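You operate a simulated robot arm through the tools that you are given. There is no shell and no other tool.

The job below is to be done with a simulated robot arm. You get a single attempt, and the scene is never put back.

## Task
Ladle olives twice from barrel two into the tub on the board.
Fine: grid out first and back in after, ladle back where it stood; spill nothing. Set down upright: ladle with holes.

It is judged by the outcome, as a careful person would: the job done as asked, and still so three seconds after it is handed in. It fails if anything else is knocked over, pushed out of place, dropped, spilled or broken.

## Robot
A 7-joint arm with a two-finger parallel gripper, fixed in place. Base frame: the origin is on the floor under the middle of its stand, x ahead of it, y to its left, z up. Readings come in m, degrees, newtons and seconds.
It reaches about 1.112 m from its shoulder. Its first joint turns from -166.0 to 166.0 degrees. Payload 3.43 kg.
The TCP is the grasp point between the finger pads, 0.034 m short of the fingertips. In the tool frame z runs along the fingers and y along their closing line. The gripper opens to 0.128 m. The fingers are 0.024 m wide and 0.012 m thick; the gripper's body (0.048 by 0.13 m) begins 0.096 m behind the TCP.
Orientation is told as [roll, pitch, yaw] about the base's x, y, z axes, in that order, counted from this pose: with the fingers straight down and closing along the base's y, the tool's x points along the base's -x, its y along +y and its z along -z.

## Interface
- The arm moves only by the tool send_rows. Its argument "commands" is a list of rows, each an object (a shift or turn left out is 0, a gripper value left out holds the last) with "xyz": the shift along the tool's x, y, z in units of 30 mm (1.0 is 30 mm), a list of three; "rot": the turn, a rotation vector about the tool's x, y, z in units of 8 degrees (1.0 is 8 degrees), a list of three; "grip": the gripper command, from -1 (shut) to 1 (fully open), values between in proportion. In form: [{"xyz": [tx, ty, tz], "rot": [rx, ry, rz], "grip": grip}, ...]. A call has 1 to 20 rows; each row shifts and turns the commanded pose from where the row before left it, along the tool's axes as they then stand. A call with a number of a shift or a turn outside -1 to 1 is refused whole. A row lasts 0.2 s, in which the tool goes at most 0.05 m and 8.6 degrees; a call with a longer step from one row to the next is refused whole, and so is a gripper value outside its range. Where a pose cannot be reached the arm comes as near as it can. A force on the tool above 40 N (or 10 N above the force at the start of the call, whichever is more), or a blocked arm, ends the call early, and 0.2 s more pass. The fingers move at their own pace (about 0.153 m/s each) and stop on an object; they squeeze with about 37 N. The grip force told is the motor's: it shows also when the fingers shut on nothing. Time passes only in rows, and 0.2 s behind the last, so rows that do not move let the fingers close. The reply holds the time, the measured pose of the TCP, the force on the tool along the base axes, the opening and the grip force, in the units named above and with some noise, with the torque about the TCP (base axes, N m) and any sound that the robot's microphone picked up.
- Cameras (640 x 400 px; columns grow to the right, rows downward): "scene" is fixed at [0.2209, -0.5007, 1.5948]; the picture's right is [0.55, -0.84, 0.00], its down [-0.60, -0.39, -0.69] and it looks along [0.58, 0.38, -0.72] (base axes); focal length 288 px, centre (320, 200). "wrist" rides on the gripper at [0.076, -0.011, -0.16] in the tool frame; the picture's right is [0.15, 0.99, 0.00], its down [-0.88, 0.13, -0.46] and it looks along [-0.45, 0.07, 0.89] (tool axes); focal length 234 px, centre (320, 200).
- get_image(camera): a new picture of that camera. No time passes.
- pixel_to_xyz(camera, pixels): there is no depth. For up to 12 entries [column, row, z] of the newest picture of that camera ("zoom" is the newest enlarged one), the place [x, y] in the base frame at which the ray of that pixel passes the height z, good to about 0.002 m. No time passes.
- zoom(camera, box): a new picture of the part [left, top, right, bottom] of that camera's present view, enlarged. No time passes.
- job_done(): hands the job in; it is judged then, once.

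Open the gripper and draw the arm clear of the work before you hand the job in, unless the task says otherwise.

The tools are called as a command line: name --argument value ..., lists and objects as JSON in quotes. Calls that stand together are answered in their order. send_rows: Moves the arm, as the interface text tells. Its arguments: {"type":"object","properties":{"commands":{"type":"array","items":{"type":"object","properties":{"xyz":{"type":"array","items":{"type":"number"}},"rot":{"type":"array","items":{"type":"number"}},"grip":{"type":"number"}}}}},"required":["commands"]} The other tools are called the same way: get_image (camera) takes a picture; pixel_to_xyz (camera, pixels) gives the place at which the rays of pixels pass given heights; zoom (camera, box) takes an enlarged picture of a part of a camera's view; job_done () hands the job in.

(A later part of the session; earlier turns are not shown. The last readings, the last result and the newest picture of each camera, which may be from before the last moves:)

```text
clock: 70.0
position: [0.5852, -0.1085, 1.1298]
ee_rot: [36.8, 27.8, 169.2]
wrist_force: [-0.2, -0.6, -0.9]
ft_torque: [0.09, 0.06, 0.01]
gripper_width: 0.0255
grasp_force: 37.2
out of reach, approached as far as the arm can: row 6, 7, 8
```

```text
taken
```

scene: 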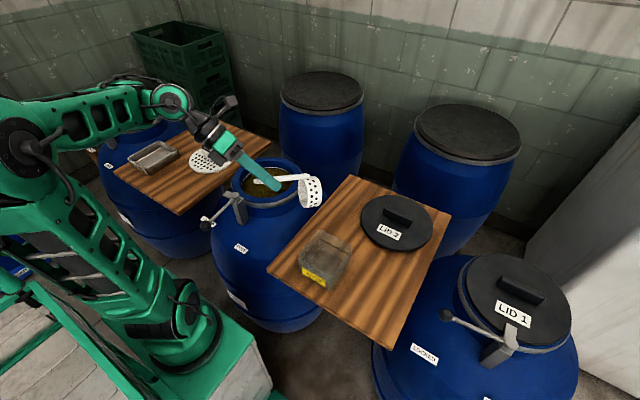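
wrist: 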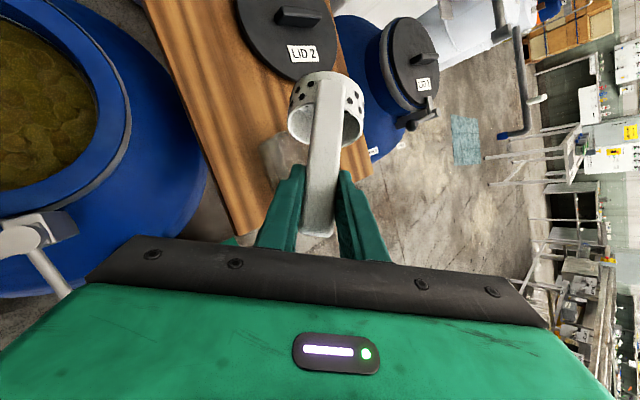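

The roll stops at about +130° (ladle ~80° tipped). I roll back and test the other direction, which should have more range.

send_rows --commands '[{"rot": [0, 0, -1]}, {"rot": [0, 0, -1]}, {"rot": [0, 0, -1]}, {"rot": [0, 0, -1]}, {"rot": [0, 0, -1]}, {"rot": [0, 0, -1]}, {"rot": [0, 0, -1]}, {"rot": [0, 0, -1]}, {"rot": [0, 0, -1]}, {"rot": [0, 0, -1]}, {"rot": [0, 0, -1]}, {"rot": [0, 0, -1]}, {"rot": [0, 0, -1]}, {"rot": [0, 0, -1]}, {"rot": [0, 0, -1]}, {"rot": [0, 0, -1]}, {"rot": [0, 0, -0.3]}, {"xyz": [0, 0, 0]}]'

send_rows --commands '[{"rot": [0, 0, -1]}, {"rot": [0, 0, -1]}, {"rot": [0, 0, -1]}, {"rot": [0, 0, -1]}, {"rot": [0, 0, -1]}, {"rot": [0, 0, -1]}, {"rot": [0, 0, -1]}, {"rot": [0, 0, -1]}, {"rot": [0, 0, -1]}, {"rot": [0, 0, -1]}, {"rot": [0, 0, -1]}, {"rot": [0, 0, -1]}, {"rot": [0, 0, -1]}, {"rot": [0, 0, -1]}, {"xyz": [0, 0, 0]}]'

get_image --camera "scene"

get_image --camera "wrist"

```text
clock: 73.8
position: [0.584, -0.1086, 1.1299]
ee_rot: [0.9, -44.9, -70.2]
wrist_force: [0.0, 0.4, -0.4]
ft_torque: [0.02, -0.01, 0.02]
gripper_width: 0.0254
grasp_force: 36.7
```

```text
clock: 77.0
position: [0.5852, -0.1089, 1.1304]
ee_rot: [-43.0, 14.8, 36.2]
wrist_force: [-0.3, 0.2, -1.3]
ft_torque: [0.05, -0.01, 0.05]
gripper_width: 0.0254
grasp_force: 36.6
```

```text
taken
```

scene: 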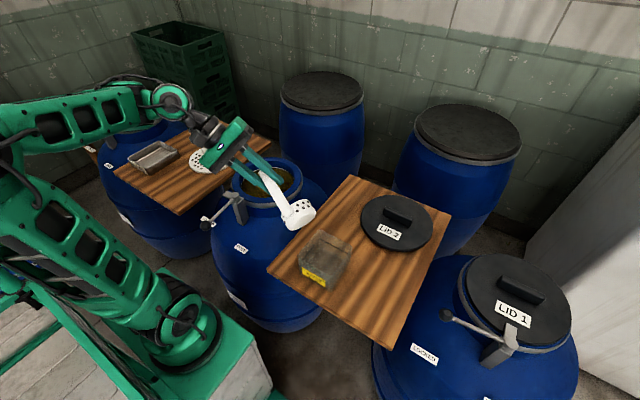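

```text
taken
```

wrist: 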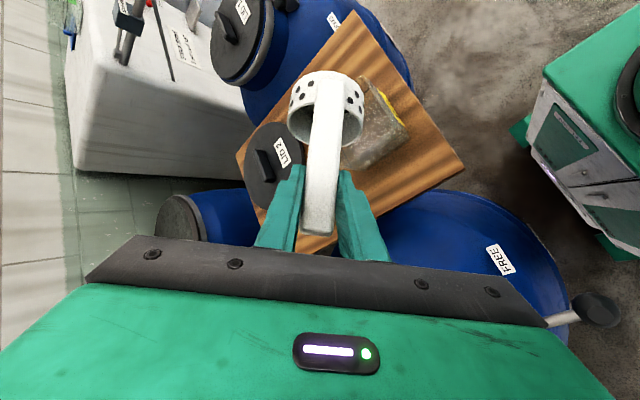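

−112° reached freely. I continue further in this direction to find how far it goes.

send_rows --commands '[{"rot": [0, 0, -1]}, {"rot": [0, 0, -1]}, {"rot": [0, 0, -1]}, {"rot": [0, 0, -1]}, {"rot": [0, 0, -1]}, {"rot": [0, 0, -1]}, {"rot": [0, 0, -1]}, {"rot": [0, 0, -1]}, {"xyz": [0, 0, 0]}]'

get_image --camera "scene"

get_image --camera "wrist"

```text
clock: 79.0
position: [0.5848, -0.1083, 1.1284]
ee_rot: [-4.8, 44.8, 104.2]
wrist_force: [0.4, 0.1, -0.9]
ft_torque: [0.03, 0.04, 0.03]
gripper_width: 0.0254
grasp_force: 37.7
```

```text
taken
```

scene: 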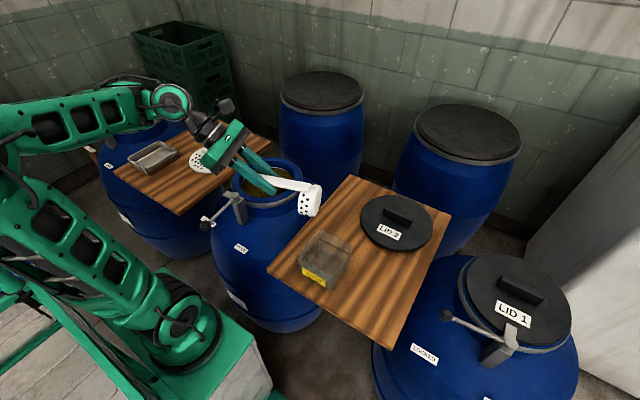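

```text
taken
```

wrist: 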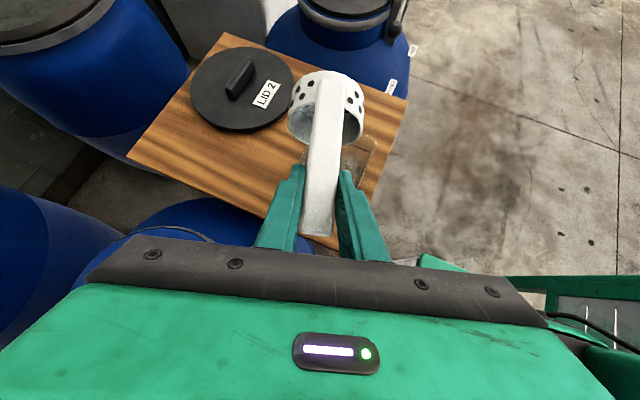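

−176° works, so the ladle hangs tipped 90° with the cup under the handle. I test adding hand inclination (another 24°) to tip it to about 115°.

send_rows --commands '[{"rot": [0, 0.8, 0]}, {"rot": [0, 1, 0]}, {"rot": [0, 1, 0]}, {"rot": [0, 0.2, 0]}, {"xyz": [0, 0, 0]}]'

get_image --camera "scene"

get_image --camera "wrist"

```text
clock: 80.2
position: [0.5877, -0.1046, 1.1292]
ee_rot: [-9.7, 65.3, 98.7]
wrist_force: [0.4, 0.5, -0.7]
ft_torque: [0.04, 0.01, 0.0]
gripper_width: 0.0251
grasp_force: 37.5
out of reach, approached as far as the arm can: row 3
```

```text
taken
```

scene: 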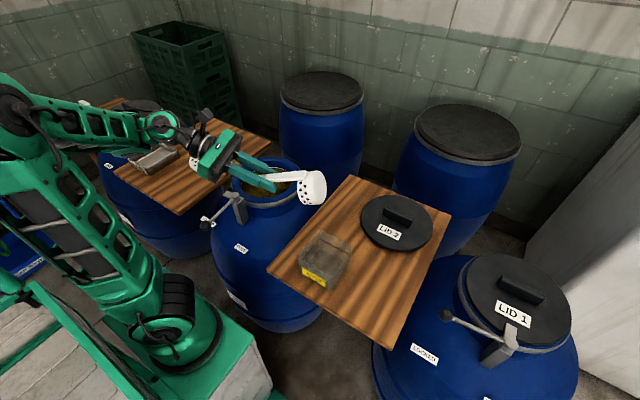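

```text
taken
```

wrist: 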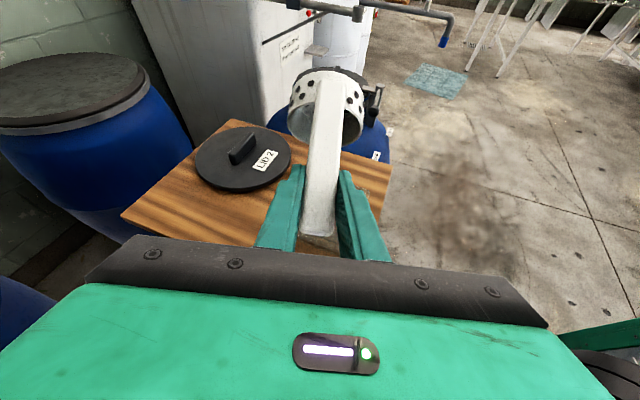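

Tipping to about 110° works (pitch 65). I now undo it: pitch back 20°, roll back 176°, returning the empty ladle upright.

send_rows --commands '[{"rot": [0, -1, 0]}, {"rot": [0, -1, 0]}, {"rot": [0, -0.55, 0]}, {"rot": [0, 0, 1]}, {"rot": [0, 0, 1]}, {"rot": [0, 0, 1]}, {"rot": [0, 0, 1]}, {"rot": [0, 0, 1]}, {"rot": [0, 0, 1]}, {"rot": [0, 0, 1]}, {"rot": [0, 0, 1]}, {"rot": [0, 0, 1]}, {"rot": [0, 0, 1]}, {"rot": [0, 0, 1]}, {"rot": [0, 0, 1]}, {"rot": [0, 0, 1]}, {"rot": [0, 0, 1]}, {"rot": [0, 0, 1]}, {"rot": [0, 0, 1]}, {"rot": [0, 0, 1]}]'

send_rows --commands '[{"rot": [0, 0, 1]}, {"rot": [0, 0, 1]}, {"rot": [0, 0, 1]}, {"rot": [0, 0, 1]}, {"rot": [0, 0, 1]}, {"xyz": [0, 0, 0]}, {"xyz": [0, 0, 0]}]'

get_image --camera "scene"

```text
clock: 84.4
position: [0.5833, -0.1103, 1.1326]
ee_rot: [-31.9, -33.9, -20.3]
wrist_force: [-0.2, -0.2, -0.4]
ft_torque: [0.0, 0.0, -0.03]
gripper_width: 0.0252
grasp_force: 37.4
```

```text
clock: 86.0
position: [0.5824, -0.1101, 1.1317]
ee_rot: [1.7, -45.3, -70.9]
wrist_force: [0.1, 0.1, -0.3]
ft_torque: [0.0, 0.0, -0.02]
gripper_width: 0.0252
grasp_force: 36.8
```

```text
taken
```

scene: 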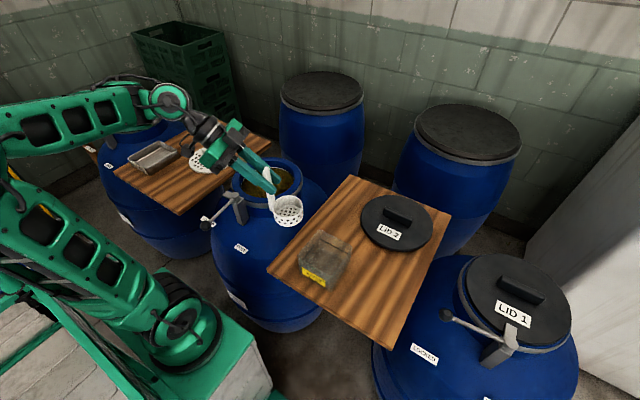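

The ladle is upright again (small 1.7° roll to trim). I trim it and carry it above the barrel opening at z≈1.10.

send_rows --commands '[{"rot": [0.2, 0.03, 0]}, {"xyz": [0.3, 0.5, -0.2]}, {"xyz": [0.466, 0.821, -0.325]}, {"xyz": [0.466, 0.821, -0.325]}, {"xyz": [0.466, 0.821, -0.325]}, {"xyz": [0.466, 0.821, -0.325]}, {"xyz": [0.466, 0.821, -0.325]}, {"xyz": [0.466, 0.821, -0.325]}, {"xyz": [0.466, 0.821, -0.325]}, {"xyz": [0.466, 0.821, -0.325]}, {"xyz": [0.466, 0.821, -0.325]}, {"xyz": [0.17, 0.32, -0.12]}, {"xyz": [0, 0, 0]}]'

get_image --camera "scene"

zoom --camera "scene" --box '[200, 110, 330, 210]'

get_image --camera "wrist"

```text
clock: 88.8
position: [0.7602, 0.1296, 1.1038]
ee_rot: [0.1, -45.0, -70.8]
wrist_force: [-0.1, 0.5, -1.1]
ft_torque: [0.03, -0.02, -0.01]
gripper_width: 0.0254
grasp_force: 36.8
```

```text
taken
```

scene: 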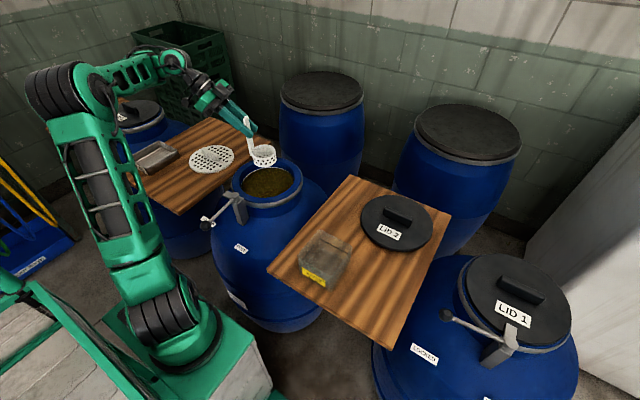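

```text
4.00 times, centred on (265, 160) of scene
```

zoom: 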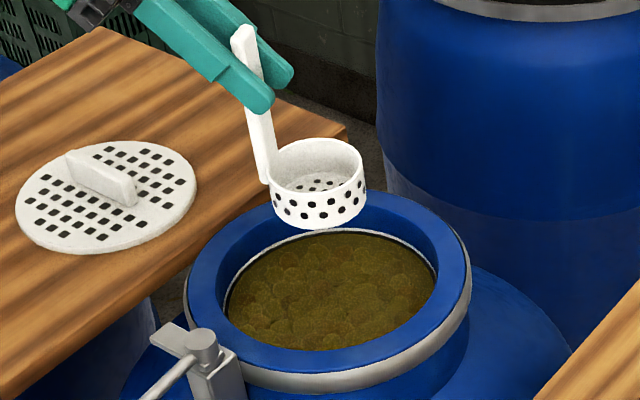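

```text
taken
```

wrist: 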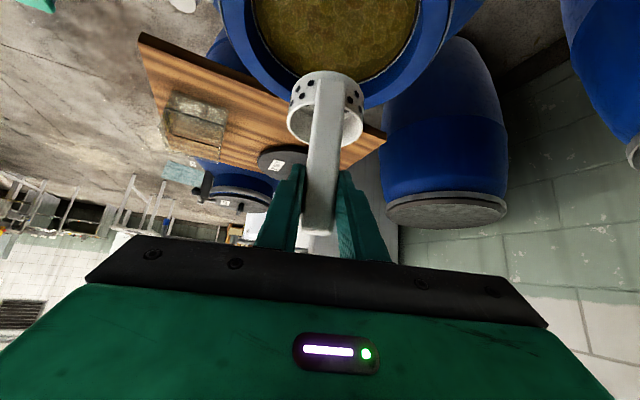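

The ladle hangs over the opening. I shift slightly forward and lower, then tip the ladle mouth forward 40° (hand near vertical) ready for a scooping entry.

send_rows --commands '[{"xyz": [-0.133, 0, 0.823]}, {"xyz": [-0.133, 0, 0.823]}, {"xyz": [-0.133, 0, 0.823]}, {"rot": [0, 1, 0]}, {"rot": [0, 1, 0]}, {"rot": [0, 1, 0]}, {"rot": [0, 1, 0]}, {"rot": [0, 1, 0]}, {"xyz": [0, 0, 0]}]'

zoom --camera "scene" --box '[200, 110, 330, 210]'

get_image --camera "wrist"

```text
clock: 90.8
position: [0.7796, 0.0742, 1.0613]
ee_rot: [0.1, -4.9, -70.9]
wrist_force: [-0.4, 1.2, -0.5]
ft_torque: [-0.04, -0.03, 0.0]
gripper_width: 0.0253
grasp_force: 37.0
```

```text
4.00 times, centred on (265, 160) of scene
```

zoom: 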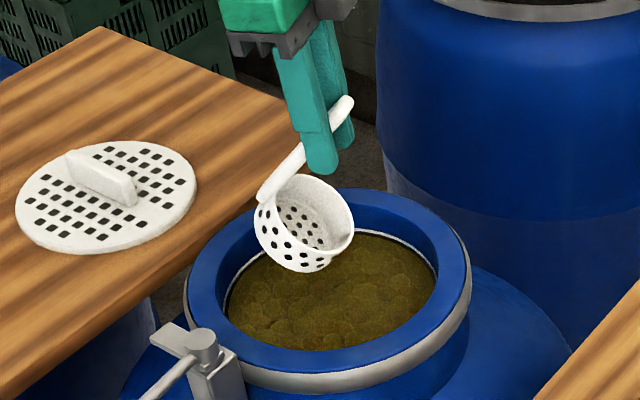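

```text
taken
```

wrist: 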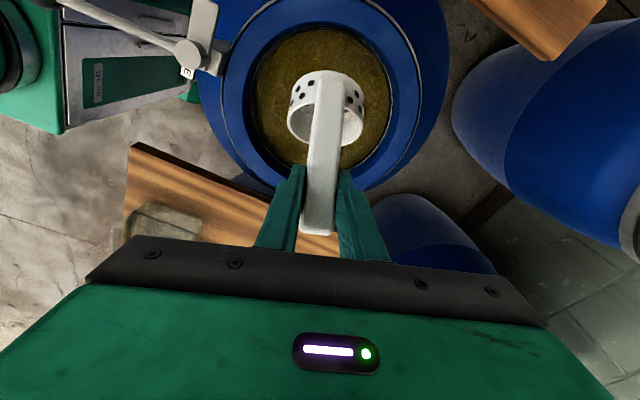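

The cup is tipped 40° and sits inside the opening outline. I lower it slowly into the brine, watching the force.

send_rows --commands '[{"xyz": [0.03, 0, 0.4]}, {"xyz": [0.03, 0, 0.4]}, {"xyz": [0.03, 0, 0.4]}, {"xyz": [0.03, 0, 0.4]}, {"xyz": [0.03, 0, 0.4]}, {"xyz": [0.03, 0, 0.4]}, {"xyz": [0.03, 0, 0.4]}, {"xyz": [0.03, 0, 0.4]}, {"xyz": [0.03, 0, 0.4]}, {"xyz": [0, 0, 0]}]'

zoom --camera "scene" --box '[220, 130, 320, 210]'

get_image --camera "wrist"

```text
clock: 93.0
position: [0.7799, 0.0725, 0.9531]
ee_rot: [0.2, -5.1, -70.8]
wrist_force: [1.7, -3.0, 36.2]
ft_torque: [0.18, -0.11, -0.04]
gripper_width: 0.0255
grasp_force: 37.0
```

```text
5.00 times, centred on (270, 170) of scene
```

zoom: 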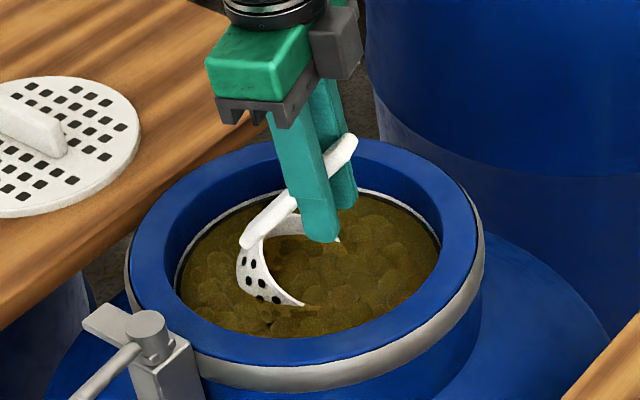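

```text
taken
```

wrist: 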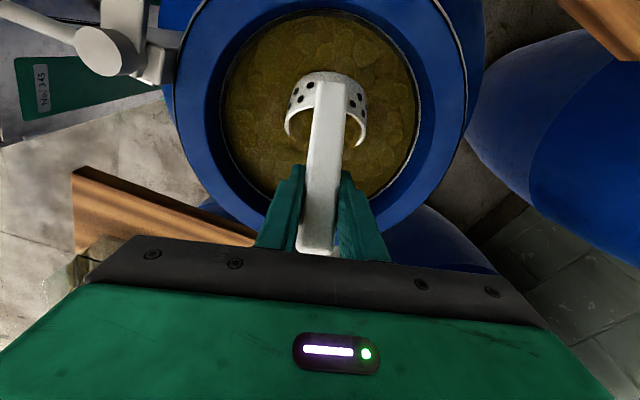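

The ladle met firm resistance (36 N) about 2 cm into the olives and seems to have shifted a little in the grip. I back up 3 cm and inspect.

send_rows --commands '[{"xyz": [-0.03, 0, -0.4]}, {"xyz": [-0.03, 0, -0.4]}, {"xyz": [-0.02, 0, -0.2]}, {"xyz": [0, 0, 0]}]'

zoom --camera "scene" --box '[230, 140, 310, 205]'

get_image --camera "wrist"

```text
clock: 94.0
position: [0.78, 0.0732, 0.9823]
ee_rot: [-0.1, -5.0, -70.8]
wrist_force: [0.6, 0.4, -1.0]
ft_torque: [-0.03, -0.02, -0.02]
gripper_width: 0.0253
grasp_force: 37.2
```

```text
6.15 times, centred on (270, 172) of scene
```

zoom: 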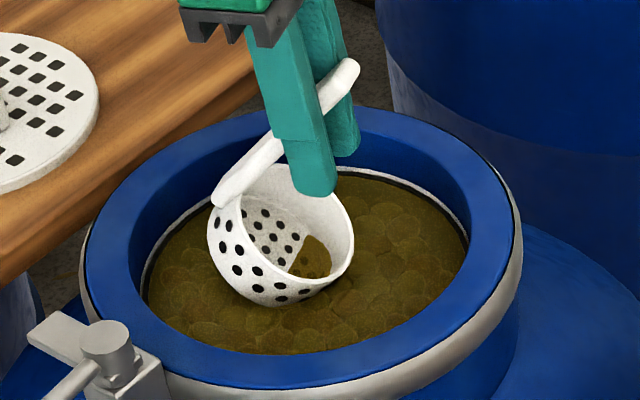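

```text
taken
```

wrist: 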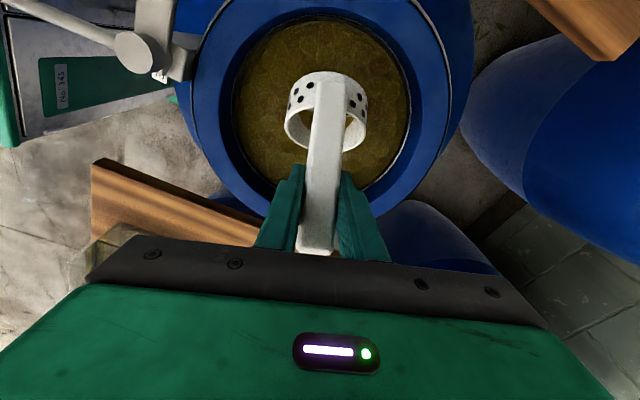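

The ladle slid ~1 cm and turned ~3° in the grip under that load, so I must keep forces low. I probe down gently in 5 mm steps to find the firm level of the olives.

send_rows --commands '[{"xyz": [0.015, 0, 0.2]}, {"xyz": [0, 0, 0]}]'

send_rows --commands '[{"xyz": [0.015, 0, 0.17]}, {"xyz": [0, 0, 0]}]'

send_rows --commands '[{"xyz": [0.015, 0, 0.17]}, {"xyz": [0, 0, 0]}]'

zoom --camera "scene" --box '[230, 140, 310, 205]'

```text
clock: 94.6
position: [0.7806, 0.0723, 0.9751]
ee_rot: [0.1, -5.0, -70.8]
wrist_force: [-0.3, 0.1, -0.7]
ft_torque: [-0.03, 0.01, 0.01]
gripper_width: 0.0252
grasp_force: 36.8
```

```text
clock: 95.2
position: [0.7811, 0.0723, 0.9706]
ee_rot: [0.0, -5.0, -70.8]
wrist_force: [-0.6, -0.5, -0.8]
ft_torque: [-0.02, 0.04, 0.02]
gripper_width: 0.0251
grasp_force: 37.3
```

```text
clock: 95.8
position: [0.7798, 0.072, 0.9651]
ee_rot: [0.2, -5.1, -70.9]
wrist_force: [-0.3, -0.1, -1.9]
ft_torque: [-0.03, -0.02, -0.01]
gripper_width: 0.0255
grasp_force: 37.6
```

```text
6.15 times, centred on (270, 172) of scene
```

zoom: 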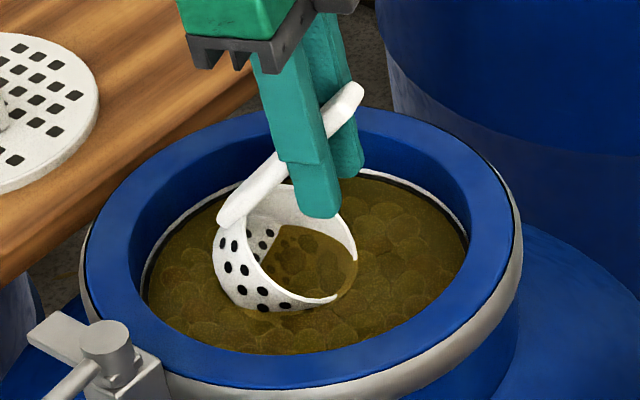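

There's no resistance until the cup's bottom edge reaches z≈0.81, so the olives lie firm below that while the cup's lip was still near the brine surface. I rise and tip the mouth further (to ~75°) so the lip leads, then dig with the lip.

send_rows --commands '[{"xyz": [-0.06, 0, -0.5]}, {"xyz": [-0.06, 0, -0.6]}, {"xyz": [-0.4, 0, -0.6]}, {"xyz": [-0.5, 0, -0.45]}, {"rot": [0, 1, 0]}, {"rot": [0, 1, 0]}, {"rot": [0, 1, 0]}, {"rot": [0, 1, 0]}, {"xyz": [0, 0, 0]}]'

zoom --camera "scene" --box '[220, 120, 320, 210]'

get_image --camera "wrist"

get_image --camera "scene"

```text
clock: 97.8
position: [0.7886, 0.0491, 1.0312]
ee_rot: [0.0, 27.1, -70.7]
wrist_force: [0.1, 0.4, 0.0]
ft_torque: [-0.03, 0.03, -0.04]
gripper_width: 0.0252
grasp_force: 37.5
```

```text
4.44 times, centred on (270, 165) of scene
```

zoom: 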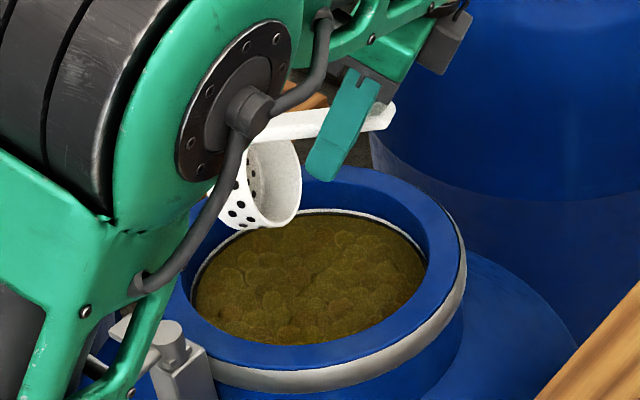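

```text
taken
```

wrist: 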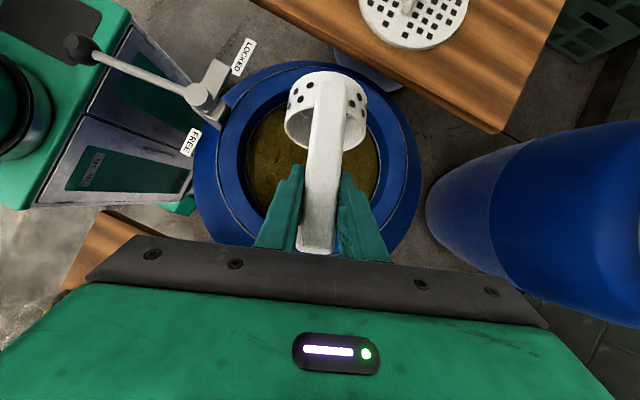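

```text
taken
```

scene: 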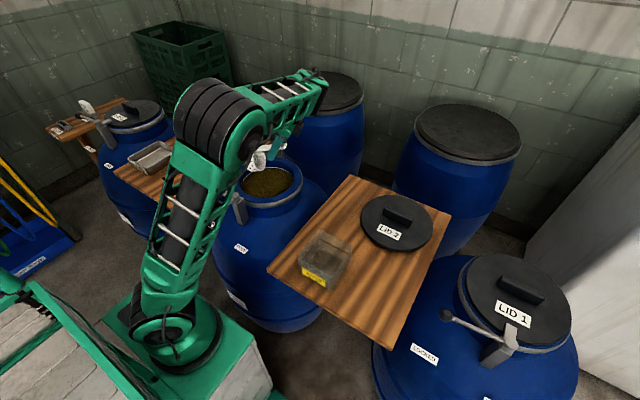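

The elbow swung over for this pose, which I'd rather avoid; tipping by rolling the hand keeps the arm tidy on the left. I raise a little and go back to the level ladle with the hand at about −48° pitch.

send_rows --commands '[{"xyz": [0.454, 0, -0.891]}, {"rot": [0, -1, 0]}, {"rot": [0, -1, 0]}, {"rot": [0, -1, 0]}, {"rot": [0, -1, 0]}, {"rot": [0, -1, 0]}, {"rot": [0, -1, 0]}, {"rot": [0, -1, 0]}, {"rot": [0, -1, 0]}, {"rot": [0, -1, 0]}, {"rot": [0, -0.4, 0]}, {"xyz": [0, 0, 0]}, {"xyz": [0, 0, 0]}]'

get_image --camera "scene"

zoom --camera "scene" --box '[220, 120, 320, 210]'

zoom --camera "wrist" --box '[240, 60, 400, 260]'

```text
clock: 100.6
position: [0.7887, 0.0483, 1.0609]
ee_rot: [0.2, -48.1, -70.9]
wrist_force: [0.0, 0.1, -1.3]
ft_torque: [0.0, 0.0, 0.0]
gripper_width: 0.0254
grasp_force: 36.6
```

```text
taken
```

scene: 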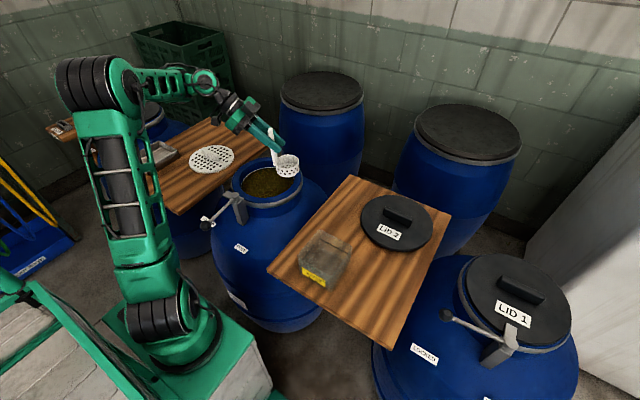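

```text
4.44 times, centred on (270, 165) of scene
```

zoom: 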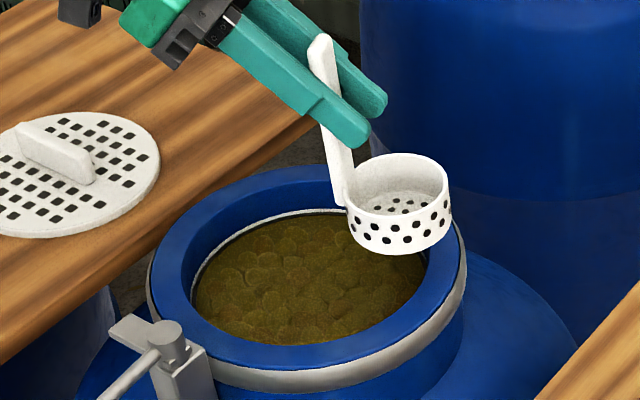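

```text
2.00 times, centred on (320, 160) of wrist
```

zoom: 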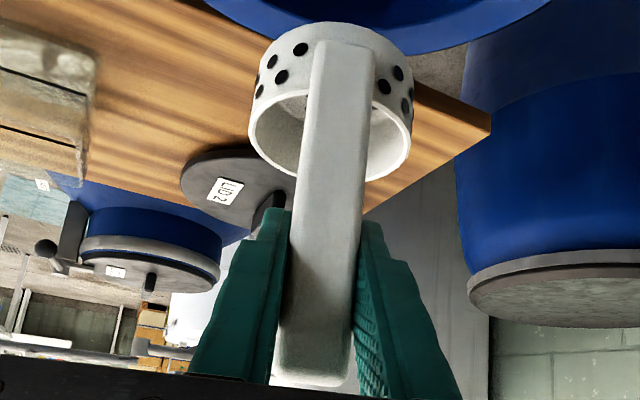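

Upright within ~1.5°, and the arm is tidy again. I shift to the start side of the opening and roll the hand 100° so the cup's mouth faces sideways with the lip low.

send_rows --commands '[{"rot": [0, 0.2, 0]}, {"xyz": [0.56, 0.075, -0.59]}, {"xyz": [0.56, 0.075, -0.59]}, {"xyz": [0.56, 0.075, -0.59]}, {"xyz": [0.56, 0.075, -0.59]}, {"rot": [0, 0, -1]}, {"rot": [0, 0, -1]}, {"rot": [0, 0, -1]}, {"rot": [0, 0, -1]}, {"rot": [0, 0, -1]}, {"rot": [0, 0, -1]}, {"rot": [0, 0, -1]}, {"rot": [0, 0, -1]}, {"rot": [0, 0, -1]}, {"rot": [0, 0, -1]}, {"rot": [0, 0, -1]}, {"rot": [0, 0, -1]}, {"rot": [0, 0, -0.5]}, {"xyz": [0, 0, 0]}]'

get_image --camera "scene"

zoom --camera "scene" --box '[220, 120, 320, 210]'

get_image --camera "wrist"

```text
clock: 104.6
position: [0.7656, 0.1439, 1.0606]
ee_rot: [-46.0, 7.3, 26.2]
wrist_force: [-0.1, 0.0, -1.3]
ft_torque: [0.02, -0.04, 0.0]
gripper_width: 0.0252
grasp_force: 36.8
```

```text
taken
```

scene: 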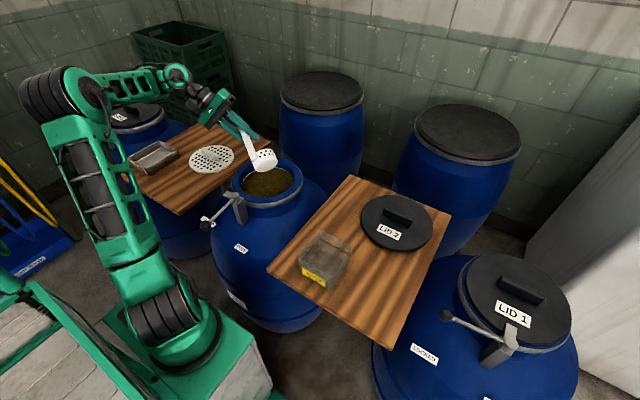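

```text
4.44 times, centred on (270, 165) of scene
```

zoom: 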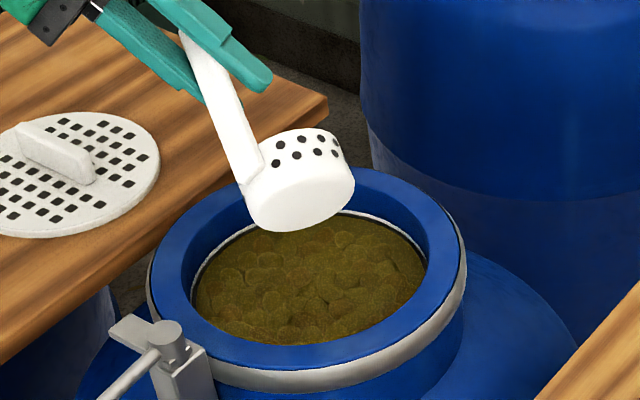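

```text
taken
```

wrist: 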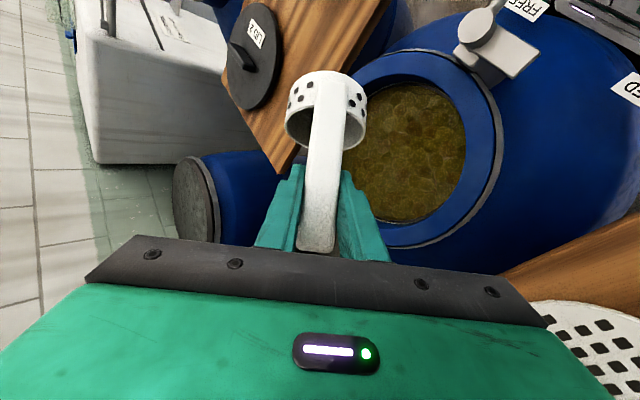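

The cup's mouth now faces the far-left side and its lip is low; it lines up inside the opening. I lower it slowly to just above the olives (TCP z≈0.915).

send_rows --commands '[{"xyz": [-0.064, 0.357, 0.344]}, {"xyz": [-0.064, 0.357, 0.344]}, {"xyz": [-0.064, 0.357, 0.344]}, {"xyz": [-0.064, 0.357, 0.344]}, {"xyz": [-0.064, 0.357, 0.344]}, {"xyz": [-0.064, 0.357, 0.344]}, {"xyz": [-0.064, 0.357, 0.344]}, {"xyz": [-0.064, 0.357, 0.344]}, {"xyz": [-0.064, 0.357, 0.344]}, {"xyz": [-0.04, 0.22, 0.22]}, {"xyz": [0, 0, 0]}]'

zoom --camera "scene" --box '[220, 130, 320, 210]'

get_image --camera "wrist"

```text
clock: 107.0
position: [0.7641, 0.143, 0.9198]
ee_rot: [-46.2, 7.0, 26.2]
wrist_force: [0.1, 8.7, 23.0]
ft_torque: [-1.09, 0.51, -0.15]
gripper_width: 0.0252
grasp_force: 37.6
```

```text
5.00 times, centred on (270, 170) of scene
```

zoom: 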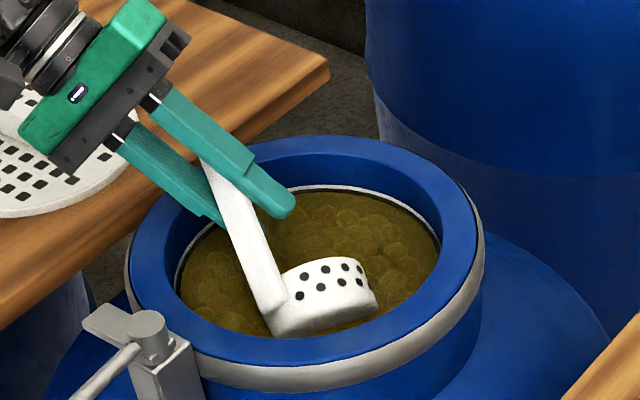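

```text
taken
```

wrist: 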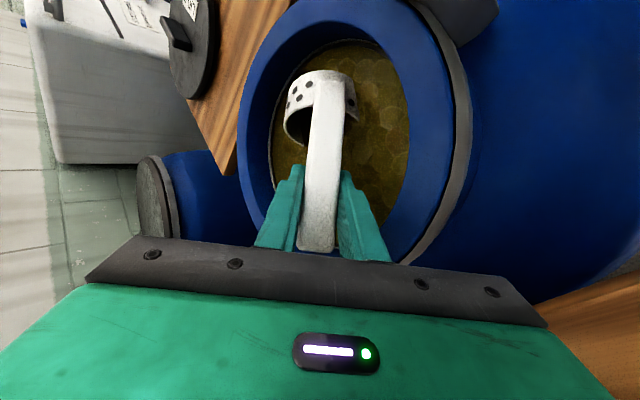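

The cup's bottom edge meets a stiff surface at z≈0.811 (23 N; torque agrees with that contact point). I back up 1 cm to unload and compare the olives' pattern with my first close-up, to see whether they move.

send_rows --commands '[{"xyz": [0.043, -0.238, -0.23]}, {"xyz": [0, 0, 0]}]'

zoom --camera "scene" --box '[230, 150, 310, 205]'

zoom --camera "wrist" --box '[240, 20, 440, 200]'

```text
clock: 107.6
position: [0.7645, 0.1435, 0.9277]
ee_rot: [-46.0, 7.3, 26.3]
wrist_force: [0.3, -0.3, -0.4]
ft_torque: [0.09, 0.01, -0.01]
gripper_width: 0.0255
grasp_force: 36.9
```

```text
7.27 times, centred on (270, 178) of scene
```

zoom: 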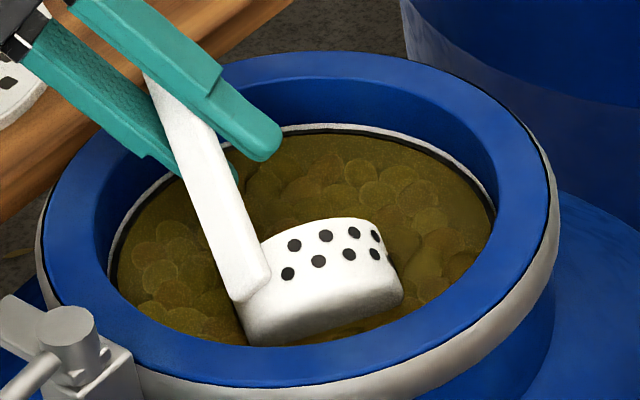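

```text
2.22 times, centred on (340, 110) of wrist
```

zoom: 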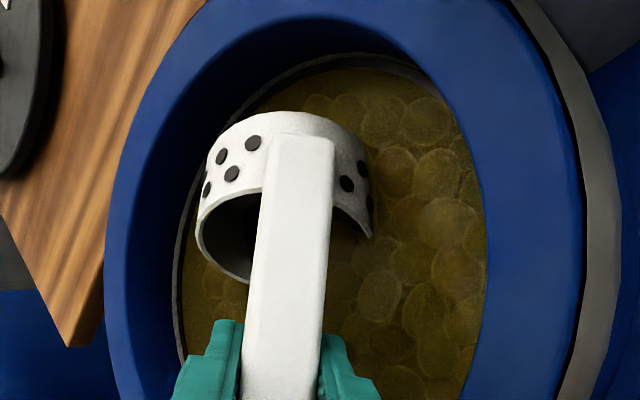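

No clear change in the olives' pattern. I roll 25° further (mouth nearly horizontal, lip almost lowest) and lower gently to test whether the lip can work in between the olives.

send_rows --commands '[{"rot": [0, 0, -1]}, {"rot": [0, 0, -1]}, {"rot": [0, 0, -1]}, {"rot": [0, 0, -0.1]}, {"xyz": [0, 0, 0]}]'

zoom --camera "scene" --box '[230, 150, 310, 205]'

zoom --camera "wrist" --box '[240, 20, 440, 200]'

```text
clock: 108.8
position: [0.767, 0.1433, 0.9283]
ee_rot: [-41.0, 24.5, 44.8]
wrist_force: [0.3, -0.6, -0.2]
ft_torque: [0.0, -0.02, 0.0]
gripper_width: 0.0254
grasp_force: 37.1
```

```text
7.27 times, centred on (270, 178) of scene
```

zoom: 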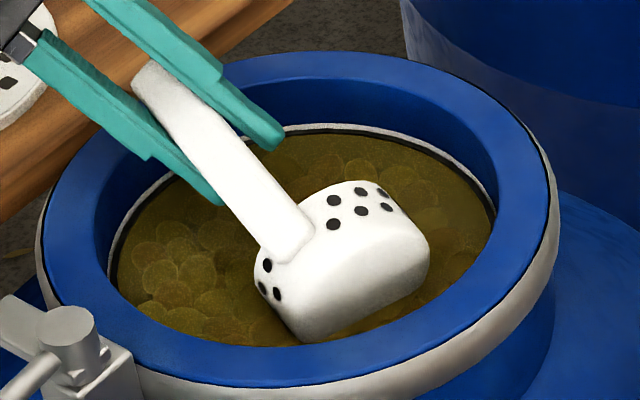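

```text
2.22 times, centred on (340, 110) of wrist
```

zoom: 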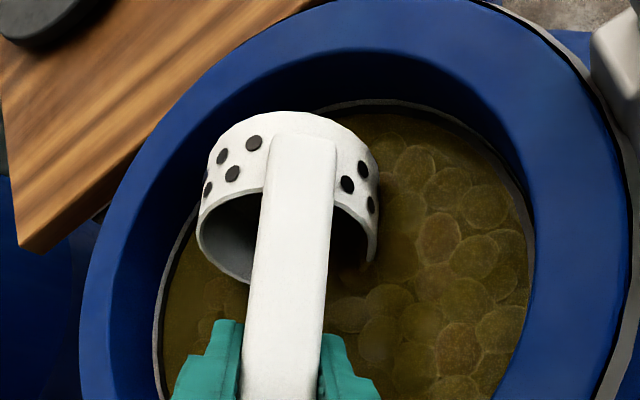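

The same cluster of olives is visible at lower left, undisturbed. I lower 2 cm so the lip is just above them, then continue in 4 mm steps.

send_rows --commands '[{"xyz": [-0.138, 0.199, 0.229]}, {"xyz": [-0.138, 0.199, 0.229]}, {"xyz": [0, 0, 0]}]'

send_rows --commands '[{"xyz": [-0.055, 0.08, 0.092]}, {"xyz": [0, 0, 0]}]'

send_rows --commands '[{"xyz": [-0.055, 0.08, 0.092]}, {"xyz": [0, 0, 0]}]'

```text
clock: 109.6
position: [0.7644, 0.1433, 0.9093]
ee_rot: [-41.0, 24.5, 44.9]
wrist_force: [0.1, 0.1, -1.3]
ft_torque: [0.08, 0.0, -0.01]
gripper_width: 0.0251
grasp_force: 37.0
```

```text
clock: 110.2
position: [0.7657, 0.1436, 0.9032]
ee_rot: [-40.9, 24.4, 44.7]
wrist_force: [-0.3, 0.3, -0.9]
ft_torque: [0.05, -0.01, -0.01]
gripper_width: 0.0256
grasp_force: 37.0
```

```text
clock: 110.8
position: [0.7653, 0.1438, 0.9007]
ee_rot: [-41.0, 24.4, 44.8]
wrist_force: [3.5, 6.1, 19.3]
ft_torque: [-1.37, 0.2, 0.16]
gripper_width: 0.0255
grasp_force: 37.5
```

Contact again at the same level (~0.809). I lift 2 mm to unload and sweep sideways 2 cm along the mouth direction to see how the olives react.

send_rows --commands '[{"xyz": [0.028, -0.04, -0.046]}, {"xyz": [-0.27, 0.03, -0.19]}, {"xyz": [-0.27, 0.03, -0.19]}, {"xyz": [0, 0, 0]}]'

zoom --camera "scene" --box '[230, 150, 310, 205]'

zoom --camera "wrist" --box '[240, 20, 440, 200]'

```text
clock: 111.6
position: [0.7599, 0.1535, 0.9125]
ee_rot: [-41.9, 24.0, 43.7]
wrist_force: [0.7, 0.2, -2.0]
ft_torque: [-0.01, 0.02, -0.1]
gripper_width: 0.0253
grasp_force: 36.7
stopped in row 3: the force on the tool passed its limit at 45 N (the readings are from after the stop); the commanded pose is now the measured one
```

```text
7.27 times, centred on (270, 178) of scene
```

zoom: 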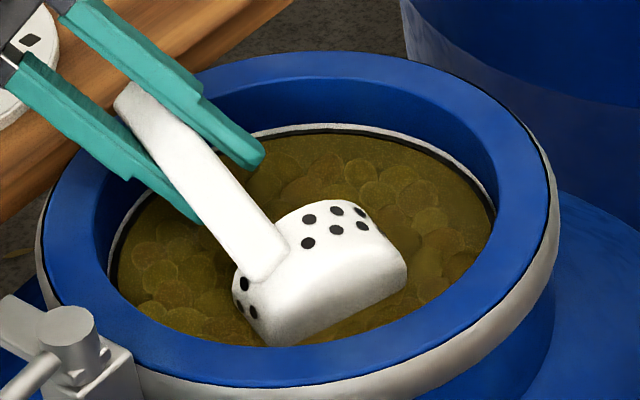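

```text
2.22 times, centred on (340, 110) of wrist
```

zoom: 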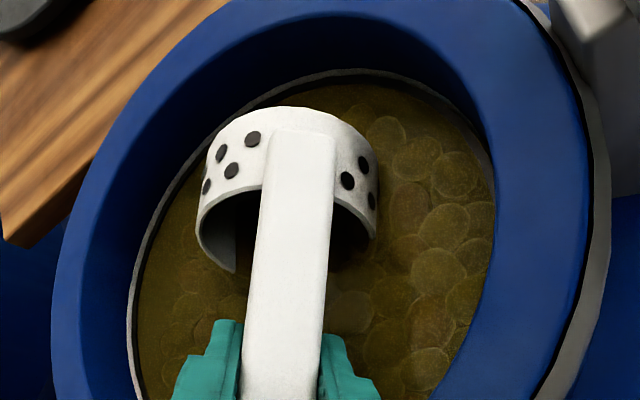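

The sideways push met a hard stop (45 N) and the ladle rode up, so the olive bed behaves as firm. I lift to z≈0.98, roll the ladle back to level and will try a plain level dip pressed gently onto the olives.

send_rows --commands '[{"xyz": [0.33, -0.48, -0.55]}, {"xyz": [0.33, -0.48, -0.55]}, {"xyz": [0.33, -0.48, -0.55]}, {"rot": [0, 0, 1]}, {"rot": [0, 0, 1]}, {"rot": [0, 0, 1]}, {"rot": [0, 0, 1]}, {"rot": [0, 0, 1]}, {"rot": [0, 0, 1]}, {"rot": [0, 0, 1]}, {"rot": [0, 0, 1]}, {"rot": [0, 0, 1]}, {"rot": [0, 0, 1]}, {"rot": [0, 0, 1]}, {"rot": [0, 0, 1]}, {"rot": [0, 0, 1]}, {"rot": [0, 0, 1]}, {"rot": [0, 0, 1]}, {"rot": [0, 0, 0.6]}, {"xyz": [0, 0, 0]}]'

zoom --camera "scene" --box '[220, 120, 320, 210]'

zoom --camera "wrist" --box '[220, 20, 420, 260]'

```text
clock: 115.8
position: [0.7592, 0.154, 0.986]
ee_rot: [1.4, -47.2, -72.4]
wrist_force: [0.4, -0.8, 0.0]
ft_torque: [0.01, -0.03, 0.0]
gripper_width: 0.0251
grasp_force: 36.9
```

```text
4.44 times, centred on (270, 165) of scene
```

zoom: 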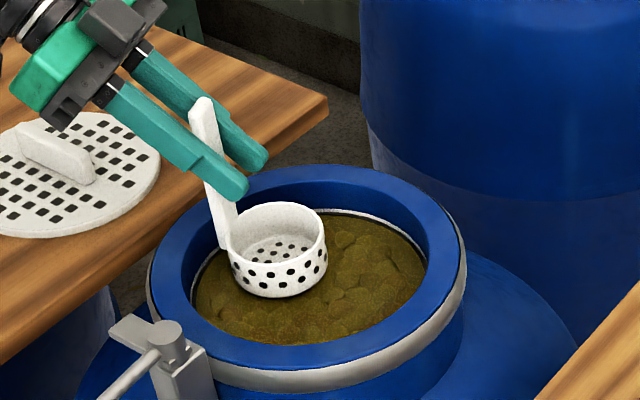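

```text
1.67 times, centred on (320, 140) of wrist
```

zoom: 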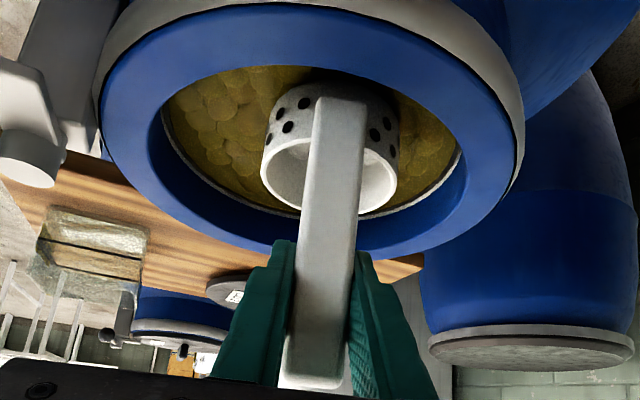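

Level again just above the brine. I take a close zoom of the olive surface on the right to compare with earlier views.

zoom --camera "scene" --box '[230, 150, 310, 205]'

```text
7.27 times, centred on (270, 178) of scene
```

zoom: 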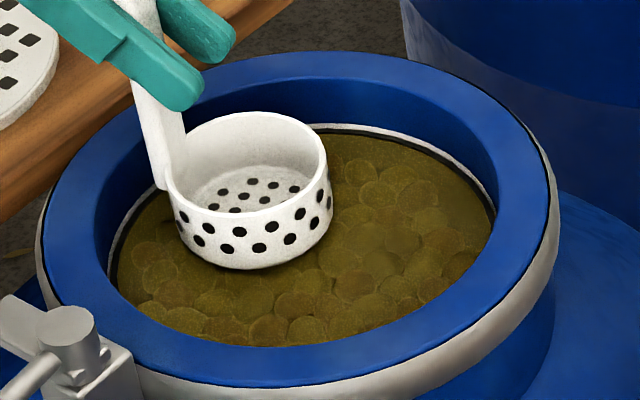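

The bed looks unchanged. I centre the level cup over the opening and lower it gently until it rests on the olives.

send_rows --commands '[{"rot": [0.17, 0, 0]}, {"xyz": [-0.41, 0, 0.44]}, {"xyz": [0.3, 0, 0.28]}, {"xyz": [0.3, 0, 0.28]}, {"xyz": [0.3, 0, 0.28]}, {"xyz": [0.2, 0, 0.19]}, {"xyz": [0, 0, 0]}]'

zoom --camera "scene" --box '[230, 150, 310, 205]'

zoom --camera "wrist" --box '[220, 20, 420, 260]'

```text
clock: 117.4
position: [0.7646, 0.1381, 0.9403]
ee_rot: [-0.1, -47.2, -72.5]
wrist_force: [0.7, -0.2, -2.4]
ft_torque: [0.02, 0.01, 0.01]
gripper_width: 0.0256
grasp_force: 36.8
```

```text
7.27 times, centred on (270, 178) of scene
```

zoom: 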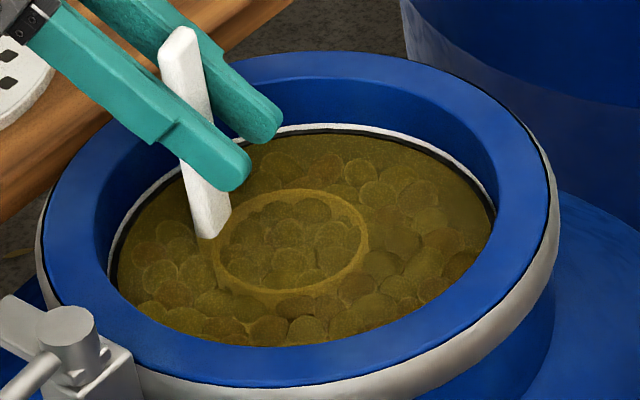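

```text
1.67 times, centred on (320, 140) of wrist
```

zoom: 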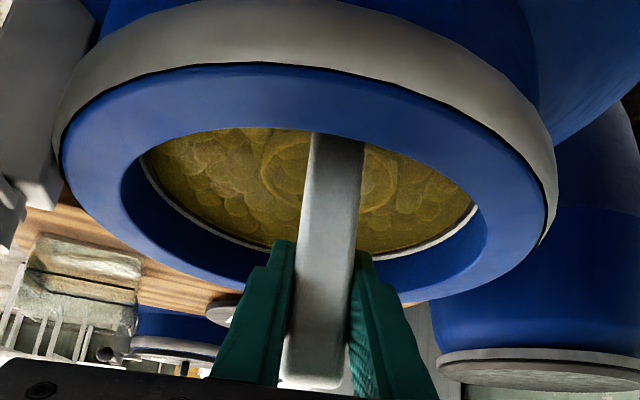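

The level cup slipped under the brine and the ring now clearly shows a heap of olives inside it (zoom (290,240)). I lift it slowly straight up and let it drain over the barrel.

send_rows --commands '[{"xyz": [-0.15, 0, -0.14]}, {"xyz": [-0.2, 0, -0.19]}, {"xyz": [-0.25, 0, -0.23]}, {"xyz": [-0.25, 0, -0.23]}, {"xyz": [-0.25, 0, -0.23]}, {"xyz": [-0.25, 0, -0.23]}, {"xyz": [-0.2, 0, -0.19]}, {"xyz": [0, 0, 0]}, {"xyz": [0, 0, 0]}, {"xyz": [0, 0, 0]}]'

zoom --camera "scene" --box '[220, 130, 320, 210]'

zoom --camera "wrist" --box '[220, 20, 420, 260]'

```text
clock: 119.6
position: [0.7648, 0.1361, 1.0054]
ee_rot: [-0.2, -47.2, -72.3]
wrist_force: [-0.2, -0.1, -1.9]
ft_torque: [0.02, -0.01, -0.01]
gripper_width: 0.0256
grasp_force: 37.0
```

```text
5.00 times, centred on (270, 170) of scene
```

zoom: 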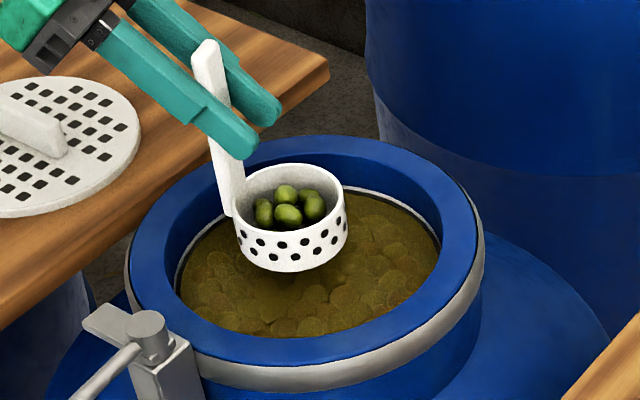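

```text
1.67 times, centred on (320, 140) of wrist
```

zoom: 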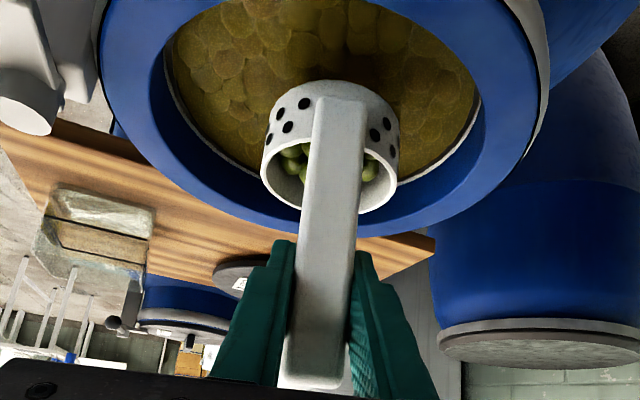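

The cup holds about six green olives. I wait a few seconds for brine to drain back into the barrel, then rise to z≈1.07.

send_rows --commands '[{"xyz": [0, 0, 0]}, {"xyz": [0, 0, 0]}, {"xyz": [0, 0, 0]}, {"xyz": [0, 0, 0]}, {"xyz": [0, 0, 0]}, {"xyz": [0, 0, 0]}, {"xyz": [0, 0, 0]}, {"xyz": [0, 0, 0]}, {"xyz": [0, 0, 0]}, {"xyz": [0, 0, 0]}, {"xyz": [0, 0, 0]}, {"xyz": [0, 0, 0]}, {"xyz": [0, 0, 0]}, {"xyz": [-0.2, 0, -0.19]}, {"xyz": [-0.4, 0, -0.37]}, {"xyz": [-0.4, 0, -0.37]}, {"xyz": [-0.4, 0, -0.37]}, {"xyz": [-0.2, 0, -0.19]}, {"xyz": [0, 0, 0]}]'

zoom --camera "scene" --box '[210, 110, 330, 210]'

get_image --camera "scene"

```text
clock: 123.6
position: [0.7652, 0.1376, 1.0707]
ee_rot: [-0.2, -47.2, -72.4]
wrist_force: [-0.3, 0.0, -2.3]
ft_torque: [0.0, 0.01, 0.02]
gripper_width: 0.0256
grasp_force: 36.8
```

```text
4.00 times, centred on (270, 160) of scene
```

zoom: 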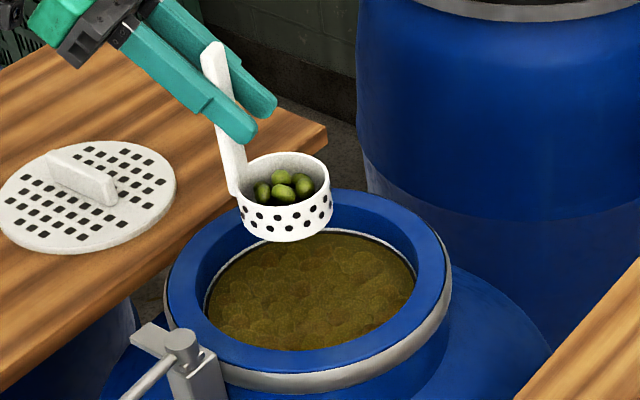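

```text
taken
```

scene: 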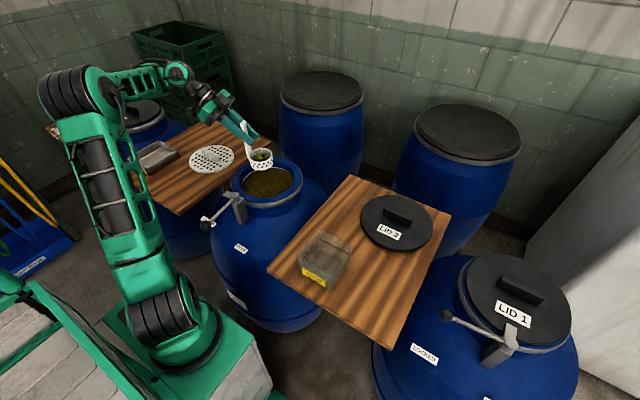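

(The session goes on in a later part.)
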